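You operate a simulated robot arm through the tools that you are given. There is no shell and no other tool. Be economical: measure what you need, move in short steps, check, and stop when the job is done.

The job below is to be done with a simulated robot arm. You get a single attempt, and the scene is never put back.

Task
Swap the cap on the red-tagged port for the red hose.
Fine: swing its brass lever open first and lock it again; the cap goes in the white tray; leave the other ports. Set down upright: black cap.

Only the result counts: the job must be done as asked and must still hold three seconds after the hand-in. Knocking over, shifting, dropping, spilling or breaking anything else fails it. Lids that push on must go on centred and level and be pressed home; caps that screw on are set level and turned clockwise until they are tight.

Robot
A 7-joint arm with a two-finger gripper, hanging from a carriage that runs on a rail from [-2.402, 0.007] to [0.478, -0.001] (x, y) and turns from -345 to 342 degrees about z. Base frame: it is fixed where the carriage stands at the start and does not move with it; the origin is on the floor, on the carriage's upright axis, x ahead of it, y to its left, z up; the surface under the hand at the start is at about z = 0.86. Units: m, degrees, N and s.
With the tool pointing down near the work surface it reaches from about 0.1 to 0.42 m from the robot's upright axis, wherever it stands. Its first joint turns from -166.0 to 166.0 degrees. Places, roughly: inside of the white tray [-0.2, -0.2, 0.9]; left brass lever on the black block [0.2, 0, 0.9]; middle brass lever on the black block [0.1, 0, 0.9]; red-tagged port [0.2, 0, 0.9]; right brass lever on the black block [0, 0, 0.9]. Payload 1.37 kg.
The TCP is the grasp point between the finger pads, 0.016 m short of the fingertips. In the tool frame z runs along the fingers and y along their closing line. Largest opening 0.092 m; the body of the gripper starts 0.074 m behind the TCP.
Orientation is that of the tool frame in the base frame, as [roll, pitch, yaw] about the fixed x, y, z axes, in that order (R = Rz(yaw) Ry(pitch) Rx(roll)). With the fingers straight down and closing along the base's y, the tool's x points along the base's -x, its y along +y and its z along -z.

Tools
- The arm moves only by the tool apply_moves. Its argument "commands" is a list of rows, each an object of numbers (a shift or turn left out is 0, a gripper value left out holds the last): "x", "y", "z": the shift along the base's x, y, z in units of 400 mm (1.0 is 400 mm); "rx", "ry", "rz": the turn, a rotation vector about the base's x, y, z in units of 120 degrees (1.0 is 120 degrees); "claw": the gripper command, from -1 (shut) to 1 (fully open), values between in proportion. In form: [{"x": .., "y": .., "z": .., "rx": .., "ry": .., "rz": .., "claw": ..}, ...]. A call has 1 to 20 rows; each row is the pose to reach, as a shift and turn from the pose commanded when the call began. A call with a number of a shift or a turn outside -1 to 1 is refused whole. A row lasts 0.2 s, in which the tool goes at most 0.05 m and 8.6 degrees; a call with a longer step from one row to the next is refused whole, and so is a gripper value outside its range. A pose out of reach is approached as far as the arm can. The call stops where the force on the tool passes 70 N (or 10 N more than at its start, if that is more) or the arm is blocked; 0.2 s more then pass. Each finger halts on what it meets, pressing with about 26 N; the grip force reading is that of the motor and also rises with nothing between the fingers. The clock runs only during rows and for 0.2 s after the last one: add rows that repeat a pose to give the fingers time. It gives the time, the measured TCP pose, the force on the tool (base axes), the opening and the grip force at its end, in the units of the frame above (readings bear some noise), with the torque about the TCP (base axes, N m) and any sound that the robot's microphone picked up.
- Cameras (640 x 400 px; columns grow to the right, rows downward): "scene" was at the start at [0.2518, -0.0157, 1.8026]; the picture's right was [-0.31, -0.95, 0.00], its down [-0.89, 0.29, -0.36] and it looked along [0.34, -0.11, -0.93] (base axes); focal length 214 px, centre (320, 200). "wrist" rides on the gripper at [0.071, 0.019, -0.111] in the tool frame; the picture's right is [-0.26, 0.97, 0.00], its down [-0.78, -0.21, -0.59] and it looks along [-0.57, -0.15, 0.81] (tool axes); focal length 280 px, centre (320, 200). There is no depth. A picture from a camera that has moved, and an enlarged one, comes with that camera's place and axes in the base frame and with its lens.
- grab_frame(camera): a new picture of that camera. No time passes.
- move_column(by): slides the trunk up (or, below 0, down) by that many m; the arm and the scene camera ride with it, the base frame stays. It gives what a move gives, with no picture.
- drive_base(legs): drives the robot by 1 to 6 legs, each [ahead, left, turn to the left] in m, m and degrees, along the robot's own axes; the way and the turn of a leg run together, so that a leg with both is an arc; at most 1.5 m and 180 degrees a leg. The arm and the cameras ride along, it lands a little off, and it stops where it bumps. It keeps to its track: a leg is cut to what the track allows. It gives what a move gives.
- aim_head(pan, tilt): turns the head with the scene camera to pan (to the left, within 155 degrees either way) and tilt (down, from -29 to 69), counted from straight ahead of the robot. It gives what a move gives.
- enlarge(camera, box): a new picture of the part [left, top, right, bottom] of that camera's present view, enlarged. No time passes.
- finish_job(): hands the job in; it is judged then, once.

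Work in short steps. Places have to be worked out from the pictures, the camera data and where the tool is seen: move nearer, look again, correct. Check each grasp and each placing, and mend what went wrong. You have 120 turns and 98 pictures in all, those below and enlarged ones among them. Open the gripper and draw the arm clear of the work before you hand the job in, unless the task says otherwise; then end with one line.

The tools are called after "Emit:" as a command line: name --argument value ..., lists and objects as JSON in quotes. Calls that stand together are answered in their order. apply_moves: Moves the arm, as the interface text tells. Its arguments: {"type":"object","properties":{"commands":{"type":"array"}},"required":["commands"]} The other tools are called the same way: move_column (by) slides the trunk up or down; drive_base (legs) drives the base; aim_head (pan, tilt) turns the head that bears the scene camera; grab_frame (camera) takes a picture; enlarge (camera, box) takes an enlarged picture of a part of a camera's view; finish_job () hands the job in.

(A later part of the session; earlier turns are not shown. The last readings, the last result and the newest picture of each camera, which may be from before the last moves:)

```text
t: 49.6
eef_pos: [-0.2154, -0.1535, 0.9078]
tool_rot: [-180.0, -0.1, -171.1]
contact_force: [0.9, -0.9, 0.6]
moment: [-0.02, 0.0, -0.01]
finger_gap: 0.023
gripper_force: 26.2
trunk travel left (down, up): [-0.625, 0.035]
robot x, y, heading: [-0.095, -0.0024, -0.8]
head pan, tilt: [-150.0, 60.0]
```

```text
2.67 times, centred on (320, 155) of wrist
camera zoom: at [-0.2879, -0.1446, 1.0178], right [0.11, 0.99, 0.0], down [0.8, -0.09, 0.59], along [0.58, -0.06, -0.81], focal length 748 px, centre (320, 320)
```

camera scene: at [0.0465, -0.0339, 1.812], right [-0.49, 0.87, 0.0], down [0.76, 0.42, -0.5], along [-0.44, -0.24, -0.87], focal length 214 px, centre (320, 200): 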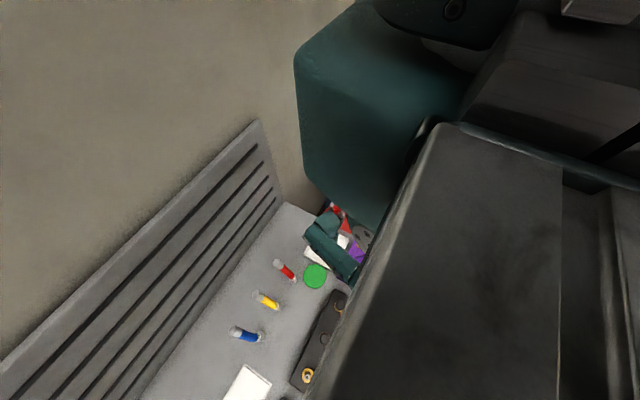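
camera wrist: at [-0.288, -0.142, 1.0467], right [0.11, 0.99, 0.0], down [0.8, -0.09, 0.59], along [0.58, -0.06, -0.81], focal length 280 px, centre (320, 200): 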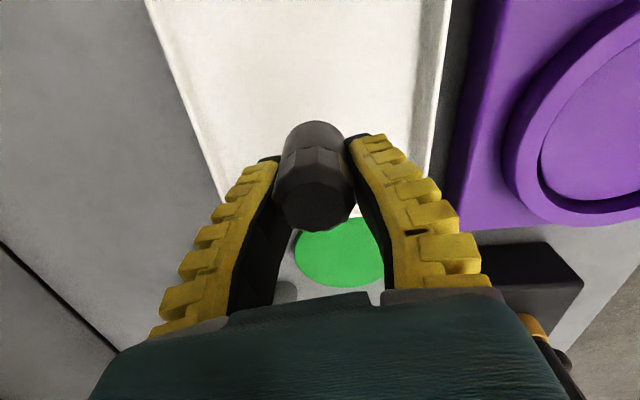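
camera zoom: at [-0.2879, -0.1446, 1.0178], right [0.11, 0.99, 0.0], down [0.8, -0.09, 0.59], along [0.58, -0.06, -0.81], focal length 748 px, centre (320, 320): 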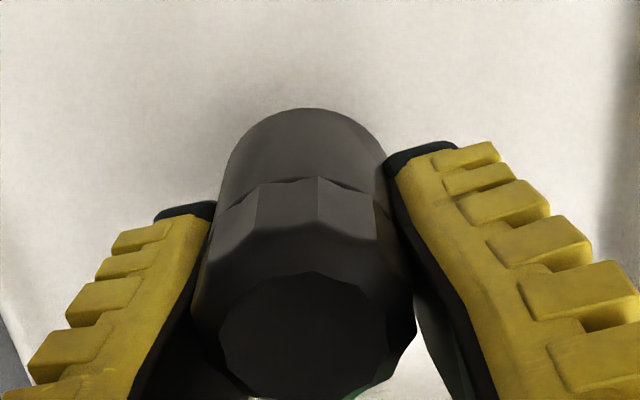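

No contact yet, though the cap's shadow is close. Continuing in millimetre steps.

Emit:
apply_moves --commands '[{"z": -0.005}, {"z": -0.01}, {"z": -0.015}, {"z": -0.02}, {"z": -0.02}]'

```text
t: 50.8
eef_pos: [-0.2144, -0.1522, 0.8989]
tool_rot: [180.0, 0.0, -171.1]
contact_force: [-0.3, -0.3, -0.9]
moment: [-0.01, 0.01, -0.01]
finger_gap: 0.0233
gripper_force: 26.2
trunk travel left (down, up): [-0.625, 0.035]
robot x, y, heading: [-0.0941, -0.0015, -1.1]
head pan, tilt: [-150.0, 60.0]
```

Emit:
apply_moves --commands '[{"z": -0.005}, {"z": -0.01}, {"z": -0.015}, {"z": -0.015}]'

Emit:
enlarge --camera "wrist" --box '[220, 80, 420, 230]'

```text
t: 51.8
eef_pos: [-0.2152, -0.1545, 0.8957]
tool_rot: [179.9, -0.1, -171.2]
contact_force: [0.1, 0.6, -0.2]
moment: [0.03, 0.02, -0.04]
finger_gap: 0.0232
gripper_force: 26.2
trunk travel left (down, up): [-0.625, 0.035]
robot x, y, heading: [-0.0937, -0.0016, -0.7]
head pan, tilt: [-150.0, 60.0]
```

```text
2.67 times, centred on (320, 155) of wrist
camera zoom: at [-0.2877, -0.1452, 1.0049], right [0.11, 0.99, 0.0], down [0.8, -0.09, 0.59], along [0.58, -0.06, -0.81], focal length 748 px, centre (320, 320)
```

zoom: 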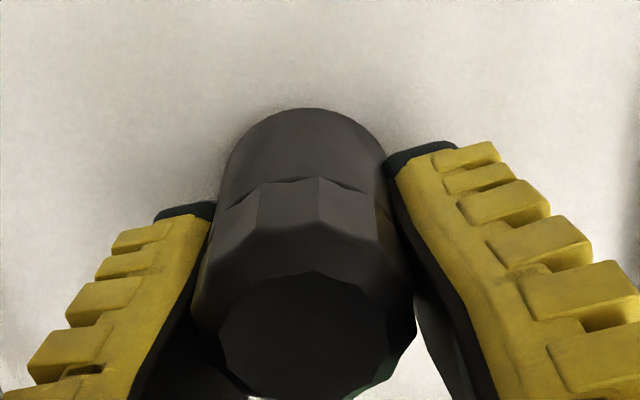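

Emit:
apply_moves --commands '[{"z": -0.0035}, {"z": -0.007}, {"z": -0.0105}, {"z": -0.014}, {"z": -0.014}]'

```text
t: 53.0
eef_pos: [-0.2171, -0.1543, 0.8879]
tool_rot: [-179.9, -0.1, -171.1]
contact_force: [0.0, 0.8, -0.8]
moment: [0.01, 0.0, 0.03]
finger_gap: 0.0231
gripper_force: 26.3
trunk travel left (down, up): [-0.625, 0.035]
robot x, y, heading: [-0.0934, 0.0048, -0.8]
head pan, tilt: [-150.0, 60.0]
```

Emit:
apply_moves --commands '[{"z": -0.003}, {"z": -0.006}, {"z": -0.009}, {"z": -0.009}]'

Emit:
enlarge --camera "wrist" --box '[220, 80, 420, 230]'

```text
t: 54.0
eef_pos: [-0.2167, -0.1552, 0.8864]
tool_rot: [-179.8, -0.2, -171.0]
contact_force: [1.1, 1.2, 19.9]
moment: [0.0, 0.11, 0.03]
finger_gap: 0.0249
gripper_force: 25.9
trunk travel left (down, up): [-0.625, 0.035]
robot x, y, heading: [-0.0929, 0.0006, -0.9]
head pan, tilt: [-150.0, 60.0]
```

```text
2.67 times, centred on (320, 155) of wrist
camera zoom: at [-0.2887, -0.1449, 0.9964], right [0.11, 0.99, 0.0], down [0.8, -0.09, 0.59], along [0.58, -0.07, -0.81], focal length 748 px, centre (320, 320)
```

zoom: 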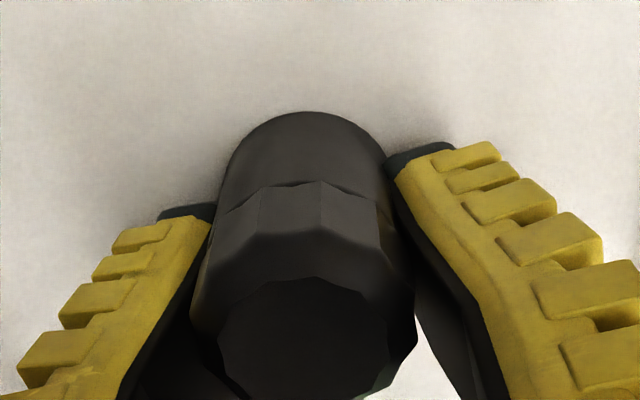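

Contact at 20 N: the cap sits on the tray floor. I'll ease up a millimetre, open and retreat upward.

Emit:
apply_moves --commands '[{"z": 0.004}, {"z": 0.004, "claw": -0.2}, {"z": 0.004, "claw": 0}, {"z": 0.004, "claw": 0.2}, {"z": 0.004, "claw": 0.2}, {"z": 0.05, "claw": 0.2}, {"z": 0.1, "claw": 0.2}, {"z": 0.2, "claw": 0.2}, {"z": 0.3, "claw": 0.2}, {"z": 0.3, "claw": 0.2}]'

Emit:
grab_frame --camera "wrist"

```text
t: 56.2
eef_pos: [-0.2157, -0.1523, 1.0045]
tool_rot: [-180.0, -0.1, -171.1]
contact_force: [0.2, 0.3, -1.2]
moment: [0.02, -0.03, 0.0]
finger_gap: 0.0581
gripper_force: 1.7
trunk travel left (down, up): [-0.625, 0.035]
robot x, y, heading: [-0.0935, -0.0003, -0.8]
head pan, tilt: [-150.0, 60.0]
```

```text
61 pictures are left
camera wrist: at [-0.2886, -0.143, 1.1152], right [0.11, 0.99, 0.0], down [0.8, -0.09, 0.59], along [0.58, -0.06, -0.81], focal length 280 px, centre (320, 200)
```

wrist: 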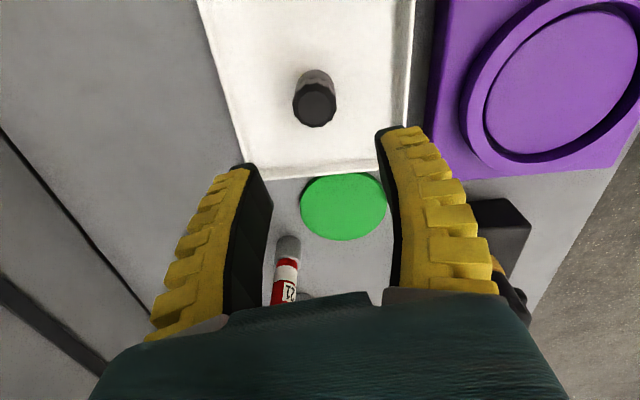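

The cap stands upright in the tray. I'll go back up, swing round to the front with some yaw, then drive back so the red hose can be approached radially with a tilted hand.

Emit:
apply_moves --commands '[{"z": 0.12, "claw": 0.6}, {"z": 0.24}, {"z": 0.37}, {"z": 0.37, "x": 0.059, "y": -0.044, "rz": 0.067}, {"z": 0.37, "x": 0.134, "y": -0.089, "rz": 0.133}, {"z": 0.37, "x": 0.214, "y": -0.127, "rz": 0.2}, {"z": 0.37, "x": 0.304, "y": -0.154, "rz": 0.267}, {"z": 0.37, "x": 0.402, "y": -0.167, "rz": 0.333}, {"z": 0.37, "x": 0.502, "y": -0.159, "rz": 0.4}, {"z": 0.37, "x": 0.602, "y": -0.134, "rz": 0.467}, {"z": 0.37, "x": 0.699, "y": -0.089, "rz": 0.533}, {"z": 0.37, "x": 0.792, "y": -0.027, "rz": 0.6}, {"z": 0.37, "x": 0.792, "y": -0.027, "rz": 0.667}, {"z": 0.37, "x": 0.792, "y": -0.027, "rz": 0.733}, {"z": 0.37, "x": 0.792, "y": -0.027, "rz": 0.8}, {"z": 0.37, "x": 0.792, "y": -0.027, "rz": 0.867}, {"z": 0.37, "x": 0.792, "y": -0.027, "rz": 0.933}, {"z": 0.37, "x": 0.792, "y": -0.027, "rz": 1.0}, {"z": 0.37, "x": 0.792, "y": -0.027, "rz": 1.0}]'

Emit:
drive_base --legs '[[-0.33, 0, 0]]'

Emit:
aim_head --pan -20 --tilt 65

Emit:
grab_frame --camera "wrist"

Emit:
grab_frame --camera "scene"

```text
refused: row 3 steps farther than a row can; nothing moved
```

```text
t: 58.4
eef_pos: [-0.5471, -0.1507, 1.005]
tool_rot: [180.0, 0.0, -171.1]
contact_force: [-0.9, -0.1, -0.7]
moment: [0.01, -0.01, -0.03]
finger_gap: 0.058
gripper_force: 2.4
trunk travel left (down, up): [-0.625, 0.035]
robot x, y, heading: [-0.4216, -0.0006, -1.1]
head pan, tilt: [-150.0, 60.0]
```

```text
t: 60.5
eef_pos: [-0.5462, -0.1511, 1.0039]
tool_rot: [179.9, -0.1, -171.2]
contact_force: [-0.4, -0.3, -0.1]
moment: [0.01, 0.0, 0.01]
finger_gap: 0.0578
gripper_force: 2.1
trunk travel left (down, up): [-0.625, 0.035]
robot x, y, heading: [-0.4248, 0.0014, -1.0]
head pan, tilt: [-20.0, 65.0]
```

```text
60 pictures are left
camera wrist: at [-0.6188, -0.1415, 1.1148], right [0.11, 0.99, 0.0], down [0.8, -0.09, 0.59], along [0.58, -0.07, -0.81], focal length 280 px, centre (320, 200)
```

wrist: 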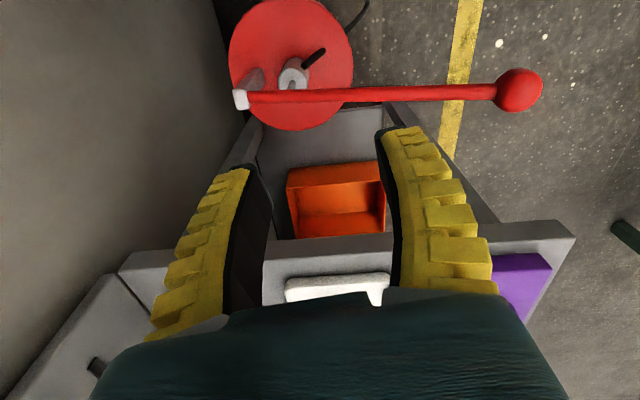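

```text
59 pictures are left
camera scene: at [-0.1685, -0.0228, 1.8065], right [-0.36, -0.93, 0.0], down [-0.85, 0.33, -0.42], along [0.39, -0.15, -0.91], focal length 214 px, centre (320, 200)
```

scene: 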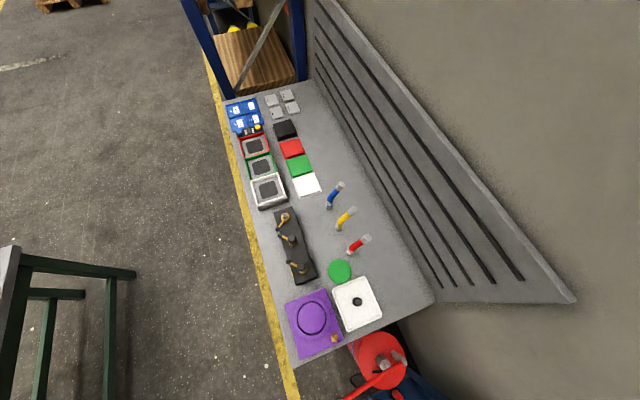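

The arm call was refused but the base drove on. No contact occurred, and the hand is now past the table end. I'll raise the hand and swing it round to the front.

Emit:
apply_moves --commands '[{"z": 0.12, "claw": 0.6}, {"z": 0.24}, {"z": 0.36}, {"z": 0.36, "x": 0.059, "y": -0.044, "rz": 0.067}, {"z": 0.36, "x": 0.134, "y": -0.089, "rz": 0.133}, {"z": 0.36, "x": 0.214, "y": -0.127, "rz": 0.2}, {"z": 0.36, "x": 0.304, "y": -0.154, "rz": 0.267}, {"z": 0.36, "x": 0.402, "y": -0.167, "rz": 0.333}, {"z": 0.36, "x": 0.502, "y": -0.159, "rz": 0.4}, {"z": 0.36, "x": 0.602, "y": -0.134, "rz": 0.467}, {"z": 0.36, "x": 0.699, "y": -0.089, "rz": 0.533}, {"z": 0.36, "x": 0.792, "y": -0.027, "rz": 0.6}, {"z": 0.36, "x": 0.792, "y": -0.027, "rz": 0.667}, {"z": 0.36, "x": 0.792, "y": -0.027, "rz": 0.733}, {"z": 0.36, "x": 0.792, "y": -0.027, "rz": 0.8}, {"z": 0.36, "x": 0.792, "y": -0.027, "rz": 0.867}, {"z": 0.36, "x": 0.792, "y": -0.027, "rz": 0.933}, {"z": 0.36, "x": 0.792, "y": -0.027, "rz": 1.0}, {"z": 0.36, "x": 0.792, "y": -0.027, "rz": 1.0}]'

Emit:
enlarge --camera "scene" --box '[260, 180, 400, 340]'

```text
t: 64.5
eef_pos: [-0.2288, -0.1609, 1.1465]
tool_rot: [-180.0, 0.0, -51.1]
contact_force: [0.2, 0.0, -0.5]
moment: [-0.02, 0.02, 0.0]
finger_gap: 0.0752
gripper_force: 1.2
trunk travel left (down, up): [-0.625, 0.035]
robot x, y, heading: [-0.4225, 0.0023, -1.1]
head pan, tilt: [-20.0, 65.0]
```

```text
2.50 times, centred on (330, 260) of scene
camera zoom: at [-0.1685, -0.0228, 1.8065], right [-0.36, -0.93, 0.0], down [-0.85, 0.33, -0.42], along [0.39, -0.15, -0.91], focal length 536 px, centre (295, 50)
```

zoom: 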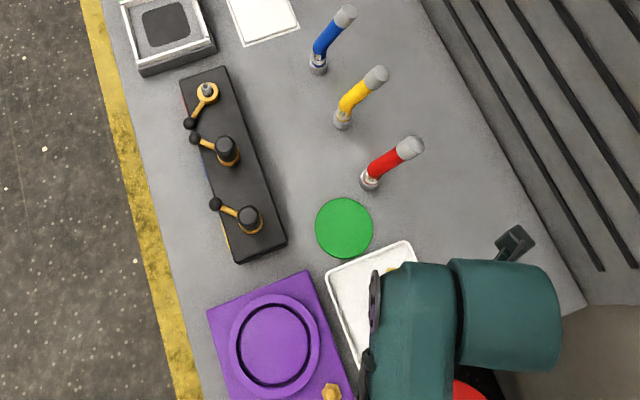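

For a side look at the hose I'll first turn the hand's yaw toward it.

Emit:
apply_moves --commands '[{"rz": 0.06}, {"rz": 0.12}, {"rz": 0.178}, {"rz": 0.178}]'

```text
t: 65.5
eef_pos: [-0.2123, -0.1524, 1.1458]
tool_rot: [179.8, 0.0, -29.8]
contact_force: [-0.2, -0.6, 0.1]
moment: [0.02, -0.03, 0.01]
finger_gap: 0.0751
gripper_force: 1.0
out of reach, approached as far as the arm can: row 3, 4
trunk travel left (down, up): [-0.625, 0.035]
robot x, y, heading: [-0.4236, 0.0015, -1.2]
head pan, tilt: [-20.0, 65.0]
```

The arm is near a joint limit in this yaw, so I'll use the natural side instead: camera on +y, yaw +90, vertical hand. I'll turn the long way round in two calls.

Emit:
apply_moves --commands '[{"rz": -0.067}, {"rz": -0.133}, {"rz": -0.2}, {"rz": -0.267}, {"rz": -0.333}, {"rz": -0.4}, {"rz": -0.467}, {"rz": -0.533}, {"rz": -0.6}, {"rz": -0.667}, {"rz": -0.733}, {"rz": -0.8}, {"rz": -0.867}, {"rz": -0.933}, {"rz": -1.0}, {"rz": -1.0}]'

Emit:
apply_moves --commands '[{"rz": -0.067}, {"rz": -0.133}, {"rz": -0.2}, {"rz": -0.267}, {"rz": -0.333}, {"rz": -0.4}, {"rz": -0.467}, {"rz": -0.533}, {"rz": -0.6}, {"rz": -0.667}, {"rz": -0.733}, {"rz": -0.8}, {"rz": -0.867}, {"rz": -0.933}, {"rz": -1.0}, {"rz": -1.0}]'

Emit:
drive_base --legs '[[0.12, 0, 0]]'

Emit:
grab_frame --camera "wrist"

```text
t: 68.9
eef_pos: [-0.2129, -0.1497, 1.1479]
tool_rot: [179.9, -0.1, -149.9]
contact_force: [0.7, 0.4, -0.1]
moment: [-0.03, 0.01, -0.03]
finger_gap: 0.0755
gripper_force: 1.2
trunk travel left (down, up): [-0.625, 0.035]
robot x, y, heading: [-0.4218, 0.0014, -1.4]
head pan, tilt: [-20.0, 65.0]
```

```text
t: 72.3
eef_pos: [-0.2127, -0.15, 1.1478]
tool_rot: [180.0, -0.1, 90.2]
contact_force: [-0.1, -0.4, 0.5]
moment: [-0.02, -0.01, -0.01]
finger_gap: 0.0756
gripper_force: 1.9
trunk travel left (down, up): [-0.625, 0.035]
robot x, y, heading: [-0.4242, 0.0033, -0.9]
head pan, tilt: [-20.0, 65.0]
```

```text
t: 73.5
eef_pos: [-0.0965, -0.1508, 1.1475]
tool_rot: [-180.0, -0.1, 90.3]
contact_force: [-0.9, -0.4, 0.2]
moment: [-0.03, 0.02, 0.0]
finger_gap: 0.0752
gripper_force: 0.9
trunk travel left (down, up): [-0.625, 0.035]
robot x, y, heading: [-0.3085, -0.0009, -1.0]
head pan, tilt: [-20.0, 65.0]
```

```text
57 pictures are left
camera wrist: at [-0.0774, -0.0782, 1.2582], right [0.97, -0.26, 0.0], down [-0.21, -0.78, 0.59], along [-0.15, -0.57, -0.81], focal length 280 px, centre (320, 200)
```

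wrist: 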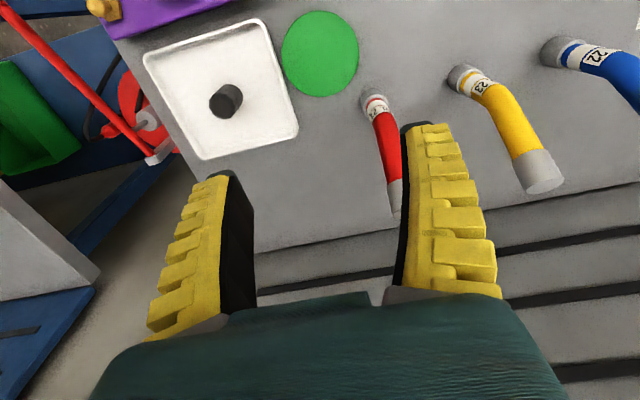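

The hoses are in view with the camera on the +y side. I'll move over the red hose, staying just above its top.

Emit:
apply_moves --commands '[{"x": 0.05, "y": -0.04, "z": -0.03, "claw": 0.8}, {"x": 0.1, "y": -0.08, "z": -0.08}, {"x": 0.141, "y": -0.12, "z": -0.13}, {"x": 0.141, "y": -0.12, "z": -0.17}, {"x": 0.141, "y": -0.12, "z": -0.17}]'

Emit:
grab_frame --camera "wrist"

Emit:
aim_head --pan -30 --tilt 60

Emit:
grab_frame --camera "scene"

```text
t: 74.7
eef_pos: [-0.0406, -0.2, 1.0802]
tool_rot: [179.9, 0.0, 90.3]
contact_force: [-1.0, -0.3, 0.4]
moment: [0.0, 0.02, 0.01]
finger_gap: 0.0838
gripper_force: 0.2
trunk travel left (down, up): [-0.625, 0.035]
robot x, y, heading: [-0.3083, 0.0014, -0.8]
head pan, tilt: [-20.0, 65.0]
```

```text
56 pictures are left
camera wrist: at [-0.0213, -0.1269, 1.1905], right [0.97, -0.26, 0.0], down [-0.21, -0.78, 0.59], along [-0.15, -0.57, -0.81], focal length 280 px, centre (320, 200)
```

wrist: 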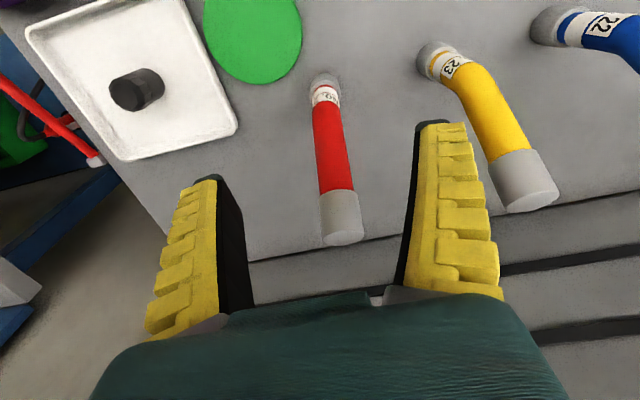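

```text
t: 75.4
eef_pos: [-0.0391, -0.1985, 1.0795]
tool_rot: [-179.9, -0.1, 90.3]
contact_force: [1.1, -0.2, -0.3]
moment: [-0.01, -0.03, -0.02]
finger_gap: 0.0839
gripper_force: 0.5
trunk travel left (down, up): [-0.625, 0.035]
robot x, y, heading: [-0.3107, 0.0024, -0.9]
head pan, tilt: [-30.0, 60.0]
```

```text
55 pictures are left
camera scene: at [-0.0521, -0.0352, 1.812], right [-0.51, -0.86, 0.0], down [-0.74, 0.45, -0.5], along [0.43, -0.26, -0.87], focal length 214 px, centre (320, 200)
```

scene: 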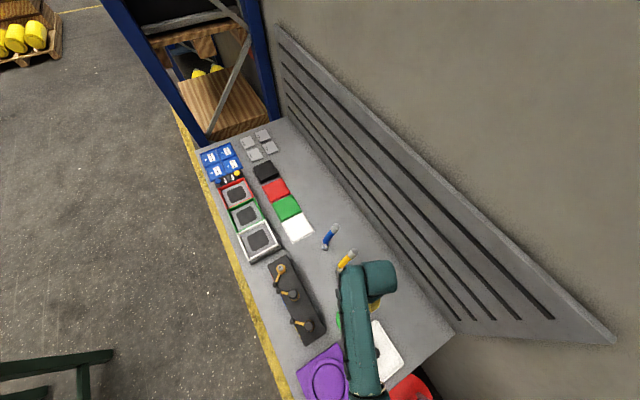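

The red hose stands on a vertical coupling up to z≈0.92, then leans 20° toward -y to its top at (-0.040, -0.255, 1.045). I'll tilt the hand 25°, palm toward +y, and stand off along the tool axis.

Emit:
apply_moves --commands '[{"y": 0.04, "z": 0.0, "rx": -0.06}, {"y": 0.09, "z": -0.05, "rx": -0.12}, {"y": 0.09, "z": -0.12, "rx": -0.17}, {"y": 0.09, "z": -0.2, "rx": -0.208}, {"y": 0.09, "z": -0.2, "rx": -0.208}]'

Emit:
grab_frame --camera "wrist"

```text
t: 76.6
eef_pos: [-0.0407, -0.1634, 1.0024]
tool_rot: [-179.8, 25.0, 90.4]
contact_force: [-0.8, 0.3, -0.7]
moment: [0.0, -0.02, -0.03]
finger_gap: 0.0836
gripper_force: 1.0
trunk travel left (down, up): [-0.625, 0.035]
robot x, y, heading: [-0.304, 0.0047, -1.1]
head pan, tilt: [-30.0, 60.0]
```

```text
54 pictures are left
camera wrist: at [-0.0215, -0.0498, 1.0706], right [0.97, -0.23, 0.11], down [-0.21, -0.46, 0.86], along [-0.15, -0.86, -0.49], focal length 280 px, centre (320, 200)
```

wrist: 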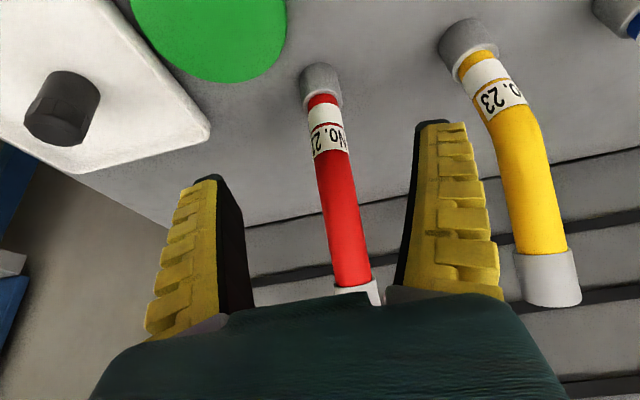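

The coupling axis is at x≈-0.036, y≈-0.207. I'll advance along the tool axis to straddle it at z≈0.918.

Emit:
apply_moves --commands '[{"x": 0.012, "y": -0.03, "z": -0.07}, {"x": 0.012, "y": -0.07, "z": -0.14}, {"x": 0.012, "y": -0.109, "z": -0.21}, {"x": 0.012, "y": -0.109, "z": -0.21}]'

Emit:
grab_frame --camera "wrist"

```text
t: 77.6
eef_pos: [-0.0338, -0.2069, 0.9166]
tool_rot: [-179.8, 24.9, 90.4]
contact_force: [0.0, -0.2, 0.6]
moment: [0.0, -0.01, 0.02]
finger_gap: 0.0839
gripper_force: 1.1
trunk travel left (down, up): [-0.625, 0.035]
robot x, y, heading: [-0.3094, 0.0024, -1.1]
head pan, tilt: [-30.0, 60.0]
```

```text
53 pictures are left
camera wrist: at [-0.0146, -0.0945, 0.986], right [0.97, -0.23, 0.11], down [-0.21, -0.46, 0.86], along [-0.15, -0.86, -0.49], focal length 280 px, centre (320, 200)
```

wrist: 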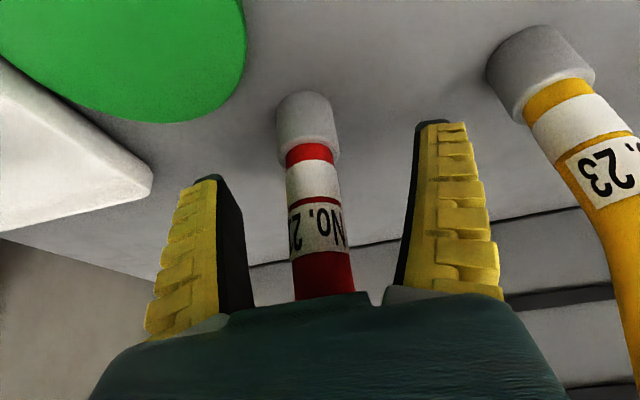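

The hose is between the pads; I'll correct 2 mm in x and close gently.

Emit:
apply_moves --commands '[{"x": -0.004, "claw": 0.4}, {"x": -0.004, "claw": 0}, {"x": -0.004, "claw": -0.2}, {"x": -0.004, "claw": -1}, {"x": -0.004, "claw": -1}, {"x": -0.004, "claw": -1}, {"x": -0.004, "claw": -1}]'

Emit:
grab_frame --camera "wrist"

```text
t: 79.2
eef_pos: [-0.0361, -0.2068, 0.9155]
tool_rot: [-179.9, 25.0, 90.3]
contact_force: [-2.9, -0.1, 9.0]
moment: [-0.22, 0.09, -0.05]
finger_gap: 0.0187
gripper_force: 25.7
trunk travel left (down, up): [-0.625, 0.035]
robot x, y, heading: [-0.3069, -0.0004, -1.2]
head pan, tilt: [-30.0, 60.0]
```

```text
52 pictures are left
camera wrist: at [-0.017, -0.0946, 0.9858], right [0.97, -0.23, 0.11], down [-0.21, -0.46, 0.86], along [-0.15, -0.86, -0.49], focal length 280 px, centre (320, 200)
```

wrist: 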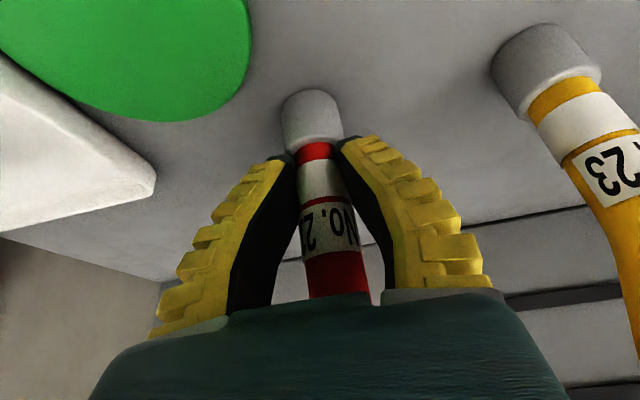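

Gripped just above the coupling (gap 19 mm). I'll lift straight up and check.

Emit:
apply_moves --commands '[{"z": 0.03}, {"z": 0.08}, {"z": 0.16}, {"z": 0.26}, {"z": 0.36}, {"z": 0.46}, {"z": 0.46}]'

Emit:
grab_frame --camera "wrist"

```text
t: 80.8
eef_pos: [-0.0384, -0.2069, 1.1004]
tool_rot: [-179.8, 25.0, 90.3]
contact_force: [0.3, 0.0, -1.6]
moment: [0.05, 0.0, 0.04]
finger_gap: 0.0148
gripper_force: 26.2
trunk travel left (down, up): [-0.625, 0.035]
robot x, y, heading: [-0.3078, -0.0032, -1.1]
head pan, tilt: [-30.0, 60.0]
```

```text
51 pictures are left
camera wrist: at [-0.0193, -0.0947, 1.1701], right [0.97, -0.23, 0.11], down [-0.21, -0.46, 0.86], along [-0.15, -0.86, -0.49], focal length 280 px, centre (320, 200)
```

wrist: 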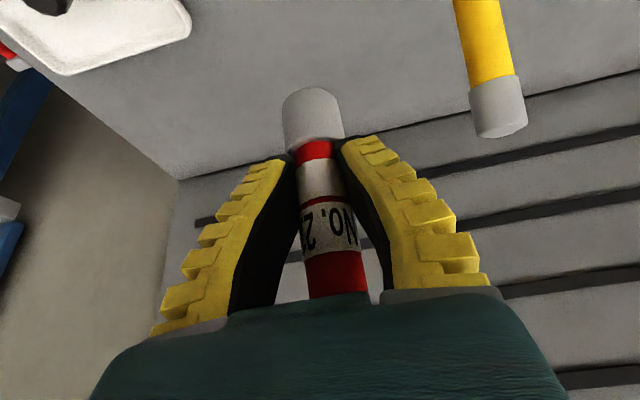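

The hose is held firmly, still upright as it stood. I'll raise a bit more and drive +0.2 m so the port is in front.

Emit:
apply_moves --commands '[{"z": 0.06}, {"z": 0.12}, {"z": 0.12}]'

Emit:
drive_base --legs '[[0.2, 0, 0]]'

```text
t: 81.6
eef_pos: [-0.0386, -0.2076, 1.1482]
tool_rot: [-179.7, 25.0, 90.3]
contact_force: [0.1, -0.6, -2.3]
moment: [0.01, -0.01, -0.02]
finger_gap: 0.0148
gripper_force: 26.6
trunk travel left (down, up): [-0.625, 0.035]
robot x, y, heading: [-0.3094, -0.0001, -1.1]
head pan, tilt: [-30.0, 60.0]
```

```text
t: 83.2
eef_pos: [0.1629, -0.2073, 1.148]
tool_rot: [-179.8, 24.9, 90.2]
contact_force: [-0.6, -0.9, -2.7]
moment: [0.03, 0.01, 0.04]
finger_gap: 0.015
gripper_force: 25.7
trunk travel left (down, up): [-0.625, 0.035]
robot x, y, heading: [-0.1096, 0.0009, -1.0]
head pan, tilt: [-30.0, 60.0]
```

Moving over the port with the coupling about 5 cm above the nipple.

Emit:
apply_moves --commands '[{"x": 0.02, "y": 0.1, "z": 0}, {"x": 0.04, "y": 0.21}, {"x": 0.06, "y": 0.32}, {"x": 0.075, "y": 0.43}, {"x": 0.075, "y": 0.526, "z": -0.05}, {"x": 0.075, "y": 0.526, "z": -0.15}, {"x": 0.075, "y": 0.526, "z": -0.225}, {"x": 0.075, "y": 0.526, "z": -0.225}]'

Emit:
grab_frame --camera "wrist"

Emit:
aim_head --pan 0 --tilt 69

Emit:
enlarge --camera "scene" --box '[260, 230, 400, 330]'

```text
t: 85.0
eef_pos: [0.1949, 0.0014, 1.0608]
tool_rot: [-179.8, 25.0, 90.2]
contact_force: [-0.7, -0.9, -3.2]
moment: [0.06, -0.01, 0.01]
finger_gap: 0.0149
gripper_force: 26.0
trunk travel left (down, up): [-0.625, 0.035]
robot x, y, heading: [-0.1031, 0.0016, -0.7]
head pan, tilt: [-30.0, 60.0]
```

```text
50 pictures are left
camera wrist: at [0.2144, 0.1133, 1.1306], right [0.97, -0.23, 0.11], down [-0.21, -0.46, 0.86], along [-0.15, -0.86, -0.49], focal length 280 px, centre (320, 200)
```

wrist: 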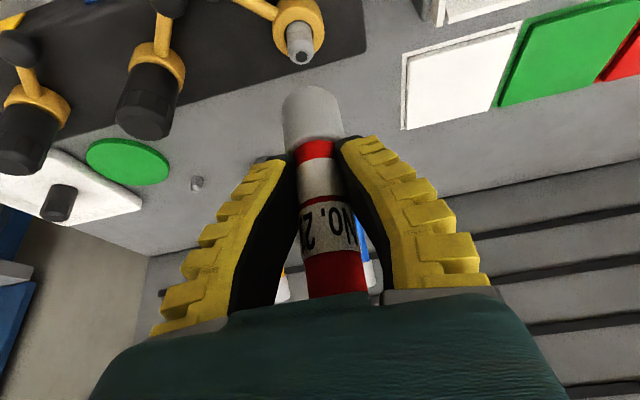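

```text
t: 86.0
eef_pos: [0.1949, 0.0005, 1.0607]
tool_rot: [-179.8, 24.9, 90.2]
contact_force: [-0.5, -0.5, -2.7]
moment: [0.1, -0.04, 0.03]
finger_gap: 0.0148
gripper_force: 25.9
trunk travel left (down, up): [-0.625, 0.035]
robot x, y, heading: [-0.1052, 0.0016, -0.9]
head pan, tilt: [0.0, 68.8]
```

```text
4.00 times, centred on (330, 280) of scene
camera zoom: at [0.1488, -0.0027, 1.8026], right [-0.02, -1.0, 0.0], down [-0.93, 0.02, -0.36], along [0.36, -0.01, -0.93], focal length 858 px, centre (280, -120)
```

zoom: 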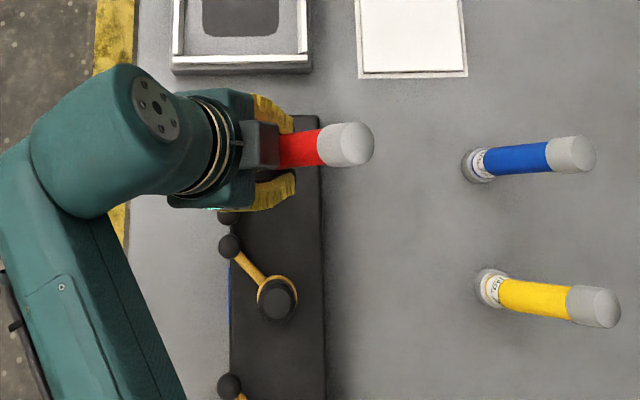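

The nipple tip triangulates to about (0.192, -0.001, 0.952). Relative to the coupling I need about 3 mm toward -x. I'll lower to roughly 1 cm above the tip and compare.

Emit:
apply_moves --commands '[{"x": -0.0075, "z": -0.05}, {"x": -0.0075, "z": -0.11}, {"x": -0.0075, "z": -0.11}]'

Emit:
enlarge --camera "wrist" --box '[220, 0, 420, 150]'

Emit:
enlarge --camera "scene" --box '[280, 230, 380, 300]'

```text
t: 86.8
eef_pos: [0.192, 0.0011, 1.0168]
tool_rot: [-179.8, 24.9, 90.2]
contact_force: [0.5, 0.4, -3.3]
moment: [0.03, 0.0, -0.04]
finger_gap: 0.0151
gripper_force: 25.7
trunk travel left (down, up): [-0.625, 0.035]
robot x, y, heading: [-0.1049, -0.001, -1.1]
head pan, tilt: [0.0, 68.8]
```

```text
2.67 times, centred on (320, 75) of wrist
camera zoom: at [0.2117, 0.1126, 1.0872], right [0.97, -0.23, 0.11], down [-0.21, -0.46, 0.86], along [-0.15, -0.86, -0.49], focal length 748 px, centre (320, 533)
```

zoom: 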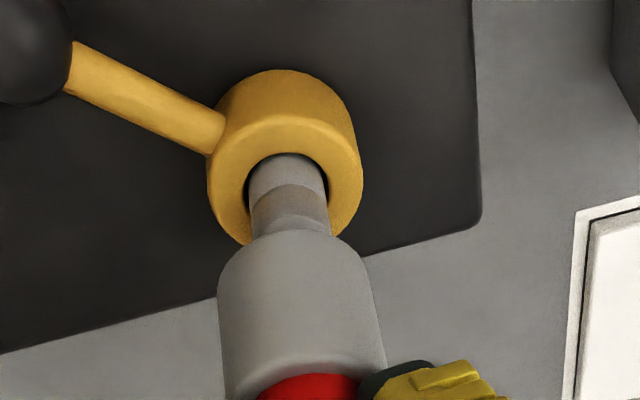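

```text
5.71 times, centred on (330, 265) of scene
camera zoom: at [0.1488, -0.0027, 1.8026], right [-0.02, -1.0, 0.0], down [-0.93, 0.02, -0.36], along [0.36, -0.01, -0.93], focal length 1226 px, centre (263, -171)
```

zoom: 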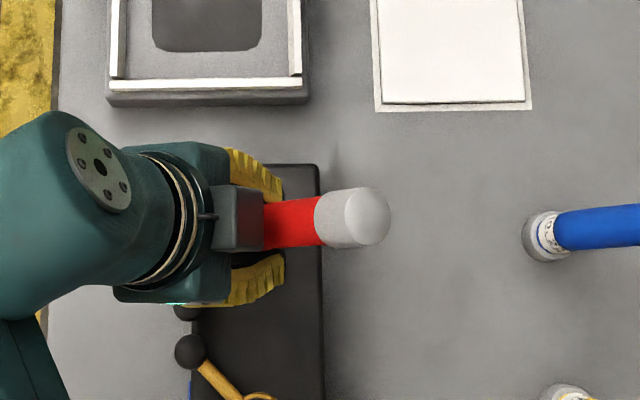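

Coupling and nipple line up well, with about 1 mm more needed in +x. Lowering slowly over the nipple.

Emit:
apply_moves --commands '[{"x": 0.0025, "z": -0.01}, {"x": 0.0025, "z": -0.02}, {"x": 0.0025, "z": -0.03}, {"x": 0.0025, "z": -0.04}, {"x": 0.0025, "z": -0.04}]'

Emit:
enlarge --camera "wrist" --box '[220, 0, 420, 150]'

```text
t: 88.0
eef_pos: [0.191, 0.0024, 0.9981]
tool_rot: [-179.9, 25.0, 90.2]
contact_force: [1.9, -0.7, -0.9]
moment: [-0.03, -0.13, 0.0]
finger_gap: 0.015
gripper_force: 25.9
trunk travel left (down, up): [-0.625, 0.035]
robot x, y, heading: [-0.1088, -0.0028, -1.0]
head pan, tilt: [0.0, 68.8]
```

```text
2.67 times, centred on (320, 75) of wrist
camera zoom: at [0.211, 0.1145, 1.0696], right [0.97, -0.23, 0.11], down [-0.21, -0.46, 0.86], along [-0.15, -0.86, -0.49], focal length 748 px, centre (320, 533)
```

zoom: 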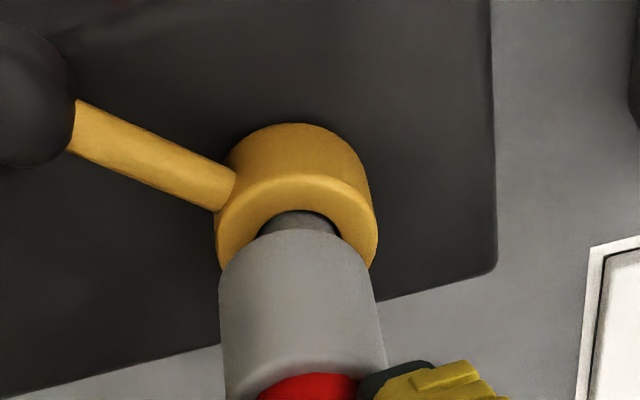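

Slight contact with a +x reaction confirms about 1 mm more in +x. Shifting and continuing down.

Emit:
apply_moves --commands '[{"x": 0.004, "z": 0}, {"x": 0.004, "z": -0.008}, {"x": 0.004, "z": -0.016}, {"x": 0.004, "z": -0.024}, {"x": 0.004, "z": -0.024}]'

Emit:
enlarge --camera "wrist" --box '[220, 0, 420, 150]'

```text
t: 89.2
eef_pos: [0.1935, 0.0034, 0.9902]
tool_rot: [-179.8, 24.9, 90.3]
contact_force: [-1.0, -0.9, 0.6]
moment: [-0.01, -0.01, 0.01]
finger_gap: 0.0151
gripper_force: 26.1
trunk travel left (down, up): [-0.625, 0.035]
robot x, y, heading: [-0.1029, -0.0002, -1.0]
head pan, tilt: [0.0, 68.8]
```

```text
2.67 times, centred on (320, 75) of wrist
camera zoom: at [0.2128, 0.1155, 1.0596], right [0.97, -0.23, 0.11], down [-0.21, -0.46, 0.86], along [-0.15, -0.86, -0.49], focal length 748 px, centre (320, 533)
```

zoom: 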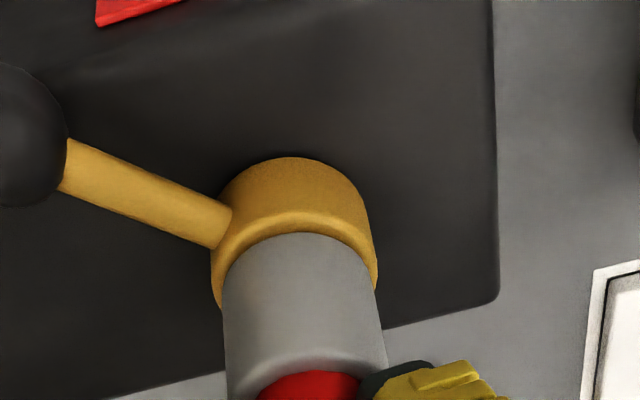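

The coupling is over the nipple with low force. Pressing on downward, watching the force.

Emit:
apply_moves --commands '[{"z": -0.006}, {"z": -0.012}, {"z": -0.018}, {"z": -0.018}]'

```text
t: 90.2
eef_pos: [0.1929, 0.0018, 0.9815]
tool_rot: [-179.8, 25.1, 90.2]
contact_force: [-11.0, -3.5, 36.2]
moment: [-0.05, 0.16, -0.03]
finger_gap: 0.0247
gripper_force: 25.6
trunk travel left (down, up): [-0.625, 0.035]
robot x, y, heading: [-0.1052, 0.0029, -1.0]
head pan, tilt: [0.0, 68.8]
```

Emit:
enlarge --camera "wrist" --box '[220, 0, 420, 150]'

Emit:
grab_frame --camera "wrist"

```text
2.67 times, centred on (320, 75) of wrist
camera zoom: at [0.2132, 0.1142, 1.0519], right [0.97, -0.24, 0.11], down [-0.21, -0.46, 0.86], along [-0.15, -0.86, -0.49], focal length 748 px, centre (320, 533)
```

zoom: 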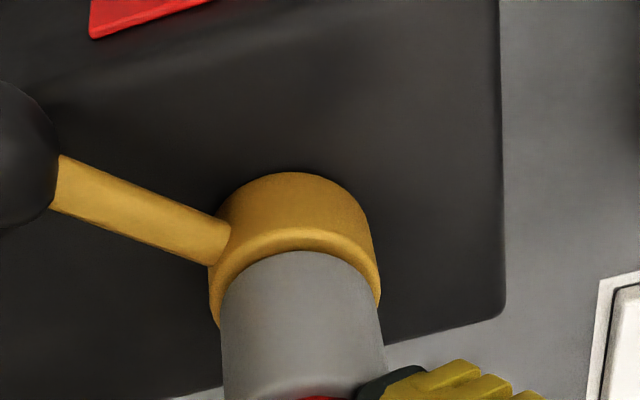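

```text
43 pictures are left
camera wrist: at [0.2132, 0.1142, 1.0519], right [0.97, -0.24, 0.11], down [-0.21, -0.46, 0.86], along [-0.15, -0.86, -0.49], focal length 280 px, centre (320, 200)
```

wrist: 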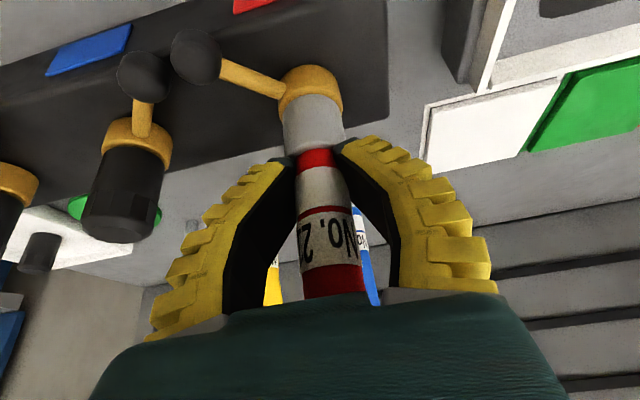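

The rim is at z≈0.934, level with the ring top where the cap sat. I'll press a little more to make sure it is home.

Emit:
apply_moves --commands '[{"z": -0.004}, {"z": -0.008}, {"z": -0.008}]'

Emit:
enlarge --camera "wrist" --box '[220, 0, 420, 150]'

```text
t: 91.0
eef_pos: [0.1934, 0.0008, 0.9791]
tool_rot: [-179.7, 25.2, 90.2]
contact_force: [-14.5, -4.4, 53.8]
moment: [0.52, -0.03, -0.06]
finger_gap: 0.0256
gripper_force: 26.2
trunk travel left (down, up): [-0.625, 0.035]
robot x, y, heading: [-0.108, 0.0008, -0.9]
head pan, tilt: [0.0, 68.8]
```

```text
2.67 times, centred on (320, 75) of wrist
camera zoom: at [0.2131, 0.1138, 1.0492], right [0.97, -0.23, 0.11], down [-0.21, -0.46, 0.87], along [-0.15, -0.86, -0.49], focal length 748 px, centre (320, 533)
```

zoom: 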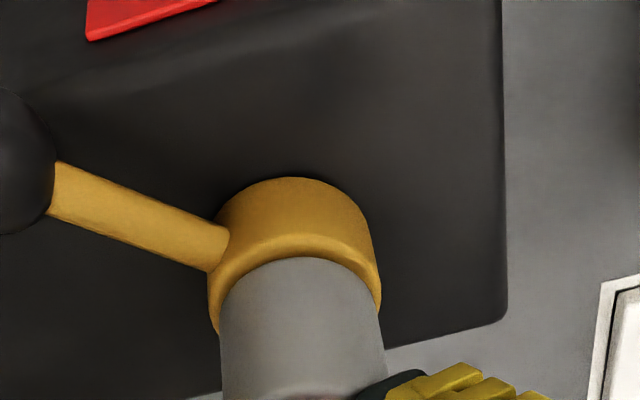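

Rim flush on the ring at 54 N, upright, so it is seated. I'll relieve the load, open slowly and look before retreating.

Emit:
apply_moves --commands '[{"x": -0.003, "z": 0.006}, {"x": -0.003, "z": 0.006, "claw": -0.3}, {"x": -0.003, "z": 0.006, "claw": 0}, {"x": -0.003, "z": 0.006, "claw": 0.4}, {"x": -0.003, "z": 0.006, "claw": 0.8}, {"x": -0.003, "z": 0.006, "claw": 0.8}]'

Emit:
grab_frame --camera "wrist"

```text
t: 92.4
eef_pos: [0.1928, 0.003, 0.9806]
tool_rot: [-179.8, 25.0, 90.3]
contact_force: [-1.4, -0.2, -0.3]
moment: [0.0, -0.02, 0.02]
finger_gap: 0.0839
gripper_force: 0.4
trunk travel left (down, up): [-0.625, 0.035]
robot x, y, heading: [-0.1059, 0.0034, -1.0]
head pan, tilt: [0.0, 68.8]
```

```text
41 pictures are left
camera wrist: at [0.2117, 0.1154, 1.0506], right [0.97, -0.23, 0.11], down [-0.21, -0.46, 0.86], along [-0.15, -0.86, -0.49], focal length 280 px, centre (320, 200)
```

wrist: 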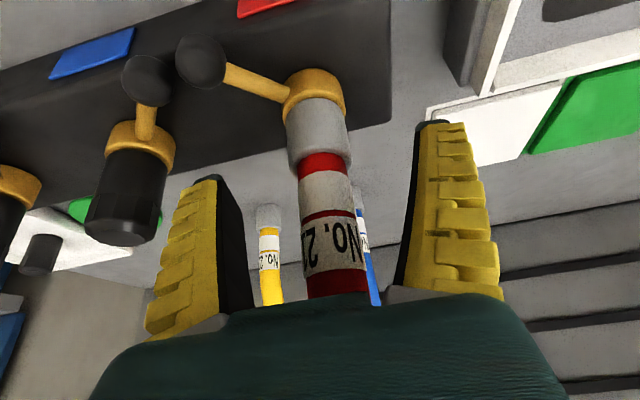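

The hose stays standing on the port. Retreating along the tool axis.

Emit:
apply_moves --commands '[{"y": 0.045, "z": 0.09}, {"y": 0.09, "z": 0.19}, {"y": 0.15, "z": 0.28}, {"y": 0.18, "z": 0.36}, {"y": 0.18, "z": 0.36}]'

Emit:
grab_frame --camera "wrist"

Emit:
enlarge --camera "scene" --box '[260, 220, 400, 320]'

```text
t: 93.6
eef_pos: [0.1911, 0.0741, 1.1219]
tool_rot: [-179.9, 24.9, 90.3]
contact_force: [-0.2, 0.3, 0.2]
moment: [0.02, 0.0, 0.0]
finger_gap: 0.0837
gripper_force: 1.1
trunk travel left (down, up): [-0.625, 0.035]
robot x, y, heading: [-0.106, 0.0042, -1.2]
head pan, tilt: [0.0, 68.8]
```

```text
40 pictures are left
camera wrist: at [0.2104, 0.1865, 1.1918], right [0.97, -0.23, 0.11], down [-0.21, -0.46, 0.86], along [-0.15, -0.86, -0.49], focal length 280 px, centre (320, 200)
```

wrist: 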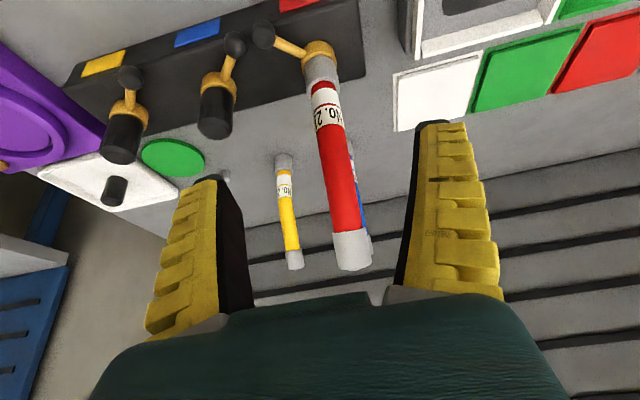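

```text
4.00 times, centred on (330, 270) of scene
camera zoom: at [0.1488, -0.0027, 1.8026], right [-0.02, -1.0, 0.0], down [-0.93, 0.02, -0.36], along [0.36, -0.01, -0.93], focal length 858 px, centre (280, -80)
```

zoom: 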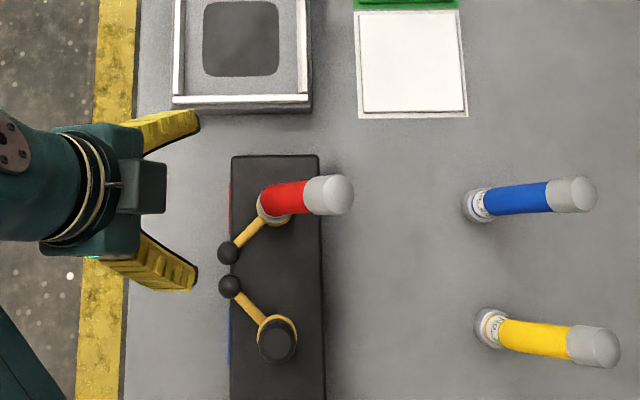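

The hose is standing on the port and nothing else moved. To lock the lever I'll straddle its rod from outside. First I'll turn the hand to 134°, still leaning away from the hose, narrow the gap and pre-position.

Emit:
apply_moves --commands '[{"x": -0.03, "y": 0.0, "z": 0, "rz": 0.061, "claw": -0.05}, {"x": -0.06, "y": 0.0, "z": 0, "rz": 0.122, "claw": -0.05}, {"x": -0.09, "y": 0.0, "z": -0.05, "rz": 0.183, "claw": -0.05}, {"x": -0.128, "y": -0.02, "z": -0.12, "rz": 0.244, "claw": -0.05}, {"x": -0.128, "y": -0.0465, "z": -0.2, "rz": 0.305, "claw": -0.05}, {"x": -0.128, "y": -0.0465, "z": -0.27, "rz": 0.366, "claw": -0.05}, {"x": -0.128, "y": -0.0465, "z": -0.27, "rz": 0.366, "claw": -0.05}]'

Emit:
grab_frame --camera "wrist"

```text
t: 95.2
eef_pos: [0.1407, 0.0534, 1.0146]
tool_rot: [-179.8, 24.9, 134.3]
contact_force: [-0.1, 0.0, 0.1]
moment: [-0.01, -0.06, 0.0]
finger_gap: 0.0467
gripper_force: 1.9
trunk travel left (down, up): [-0.625, 0.035]
robot x, y, heading: [-0.1049, -0.0002, -1.1]
head pan, tilt: [0.0, 68.8]
```

```text
38 pictures are left
camera wrist: at [0.0778, 0.148, 1.085], right [0.86, 0.5, 0.11], down [0.17, -0.47, 0.86], along [0.48, -0.72, -0.49], focal length 280 px, centre (320, 200)
```

wrist: 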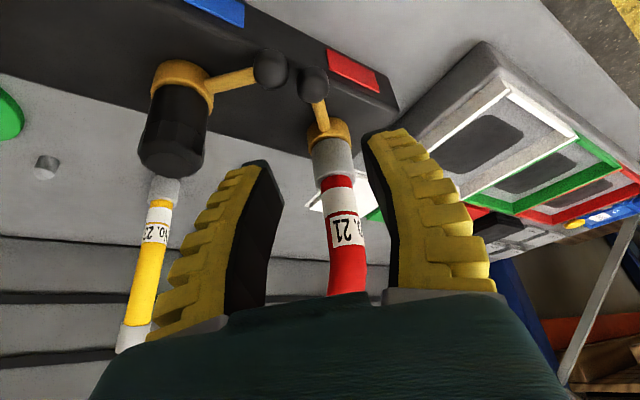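

The lever rod and the knob gap are visible. I'll move in above the knobs, then descend vertically to straddle the rod close to the ring, clear of the middle lever.

Emit:
apply_moves --commands '[{"x": 0.036, "y": -0.0335, "z": -0.074}, {"x": 0.068, "y": -0.066, "z": -0.115}, {"x": 0.068, "y": -0.066, "z": -0.124}, {"x": 0.068, "y": -0.066, "z": -0.155}, {"x": 0.068, "y": -0.066, "z": -0.185}, {"x": 0.068, "y": -0.066, "z": -0.185}]'

Emit:
grab_frame --camera "wrist"

```text
t: 96.6
eef_pos: [0.1679, 0.0299, 0.9419]
tool_rot: [-179.8, 24.9, 134.3]
contact_force: [-0.3, -0.2, -0.8]
moment: [0.0, -0.03, 0.0]
finger_gap: 0.0469
gripper_force: 2.4
trunk travel left (down, up): [-0.625, 0.035]
robot x, y, heading: [-0.1054, -0.0034, -1.3]
head pan, tilt: [0.0, 68.8]
```

```text
37 pictures are left
camera wrist: at [0.1045, 0.1236, 1.0121], right [0.86, 0.5, 0.11], down [0.17, -0.48, 0.86], along [0.48, -0.72, -0.49], focal length 280 px, centre (320, 200)
```

wrist: 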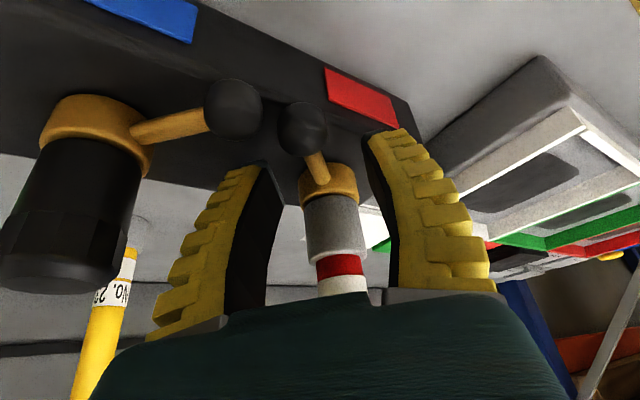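

Straddling the rod. I'll lower 6 mm more, narrow the gap and swing clockwise, following the arc.

Emit:
apply_moves --commands '[{"z": -0.016, "claw": -0.4}, {"z": -0.016, "claw": -0.4}, {"z": -0.016, "x": 0.0105, "y": 0.008, "rz": -0.0667, "claw": -0.4}, {"z": -0.016, "x": 0.022, "y": 0.0145, "rz": -0.133, "claw": -0.4}, {"z": -0.016, "x": 0.035, "y": 0.019, "rz": -0.2, "claw": -0.4}, {"z": -0.016, "x": 0.048, "y": 0.022, "rz": -0.267, "claw": -0.4}, {"z": -0.016, "x": 0.061, "y": 0.0235, "rz": -0.333, "claw": -0.4}, {"z": -0.016, "x": 0.061, "y": 0.0235, "rz": -0.333, "claw": -0.4}]'

Emit:
grab_frame --camera "wrist"

```text
t: 98.4
eef_pos: [0.192, 0.0392, 0.936]
tool_rot: [-179.8, 24.9, 94.2]
contact_force: [-0.5, -0.2, -0.2]
moment: [0.01, -0.02, -0.01]
finger_gap: 0.0315
gripper_force: 3.0
trunk travel left (down, up): [-0.625, 0.035]
robot x, y, heading: [-0.1082, -0.0012, -1.4]
head pan, tilt: [0.0, 68.8]
```

```text
36 pictures are left
camera wrist: at [0.2044, 0.1527, 1.0067], right [0.98, -0.17, 0.11], down [-0.18, -0.47, 0.86], along [-0.1, -0.86, -0.49], focal length 280 px, centre (320, 200)
```

wrist: 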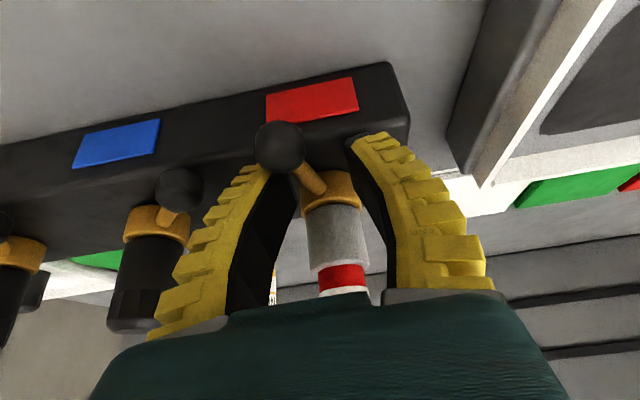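

The lever follows, now at about 105°. Continuing the swing clockwise.

Emit:
apply_moves --commands '[{"x": 0.014, "y": -0.0005, "rz": -0.0667}, {"x": 0.027, "y": -0.003, "rz": -0.133}, {"x": 0.04, "y": -0.007, "rz": -0.2}, {"x": 0.052, "y": -0.0135, "rz": -0.267}, {"x": 0.063, "y": -0.021, "rz": -0.333}, {"x": 0.063, "y": -0.021, "rz": -0.333}]'

Emit:
grab_frame --camera "wrist"

```text
t: 99.8
eef_pos: [0.2159, 0.0297, 0.9366]
tool_rot: [-179.8, 24.9, 54.1]
contact_force: [-0.3, -0.9, -0.6]
moment: [-0.02, 0.03, 0.0]
finger_gap: 0.0314
gripper_force: 2.9
trunk travel left (down, up): [-0.625, 0.035]
robot x, y, heading: [-0.1068, 0.002, -1.0]
head pan, tilt: [0.0, 68.8]
```

```text
35 pictures are left
camera wrist: at [0.2983, 0.1089, 1.007], right [0.64, -0.76, 0.11], down [-0.44, -0.25, 0.86], along [-0.63, -0.6, -0.49], focal length 280 px, centre (320, 200)
```

wrist: 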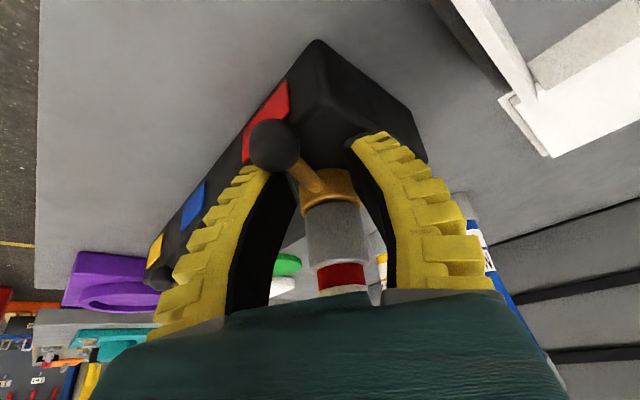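

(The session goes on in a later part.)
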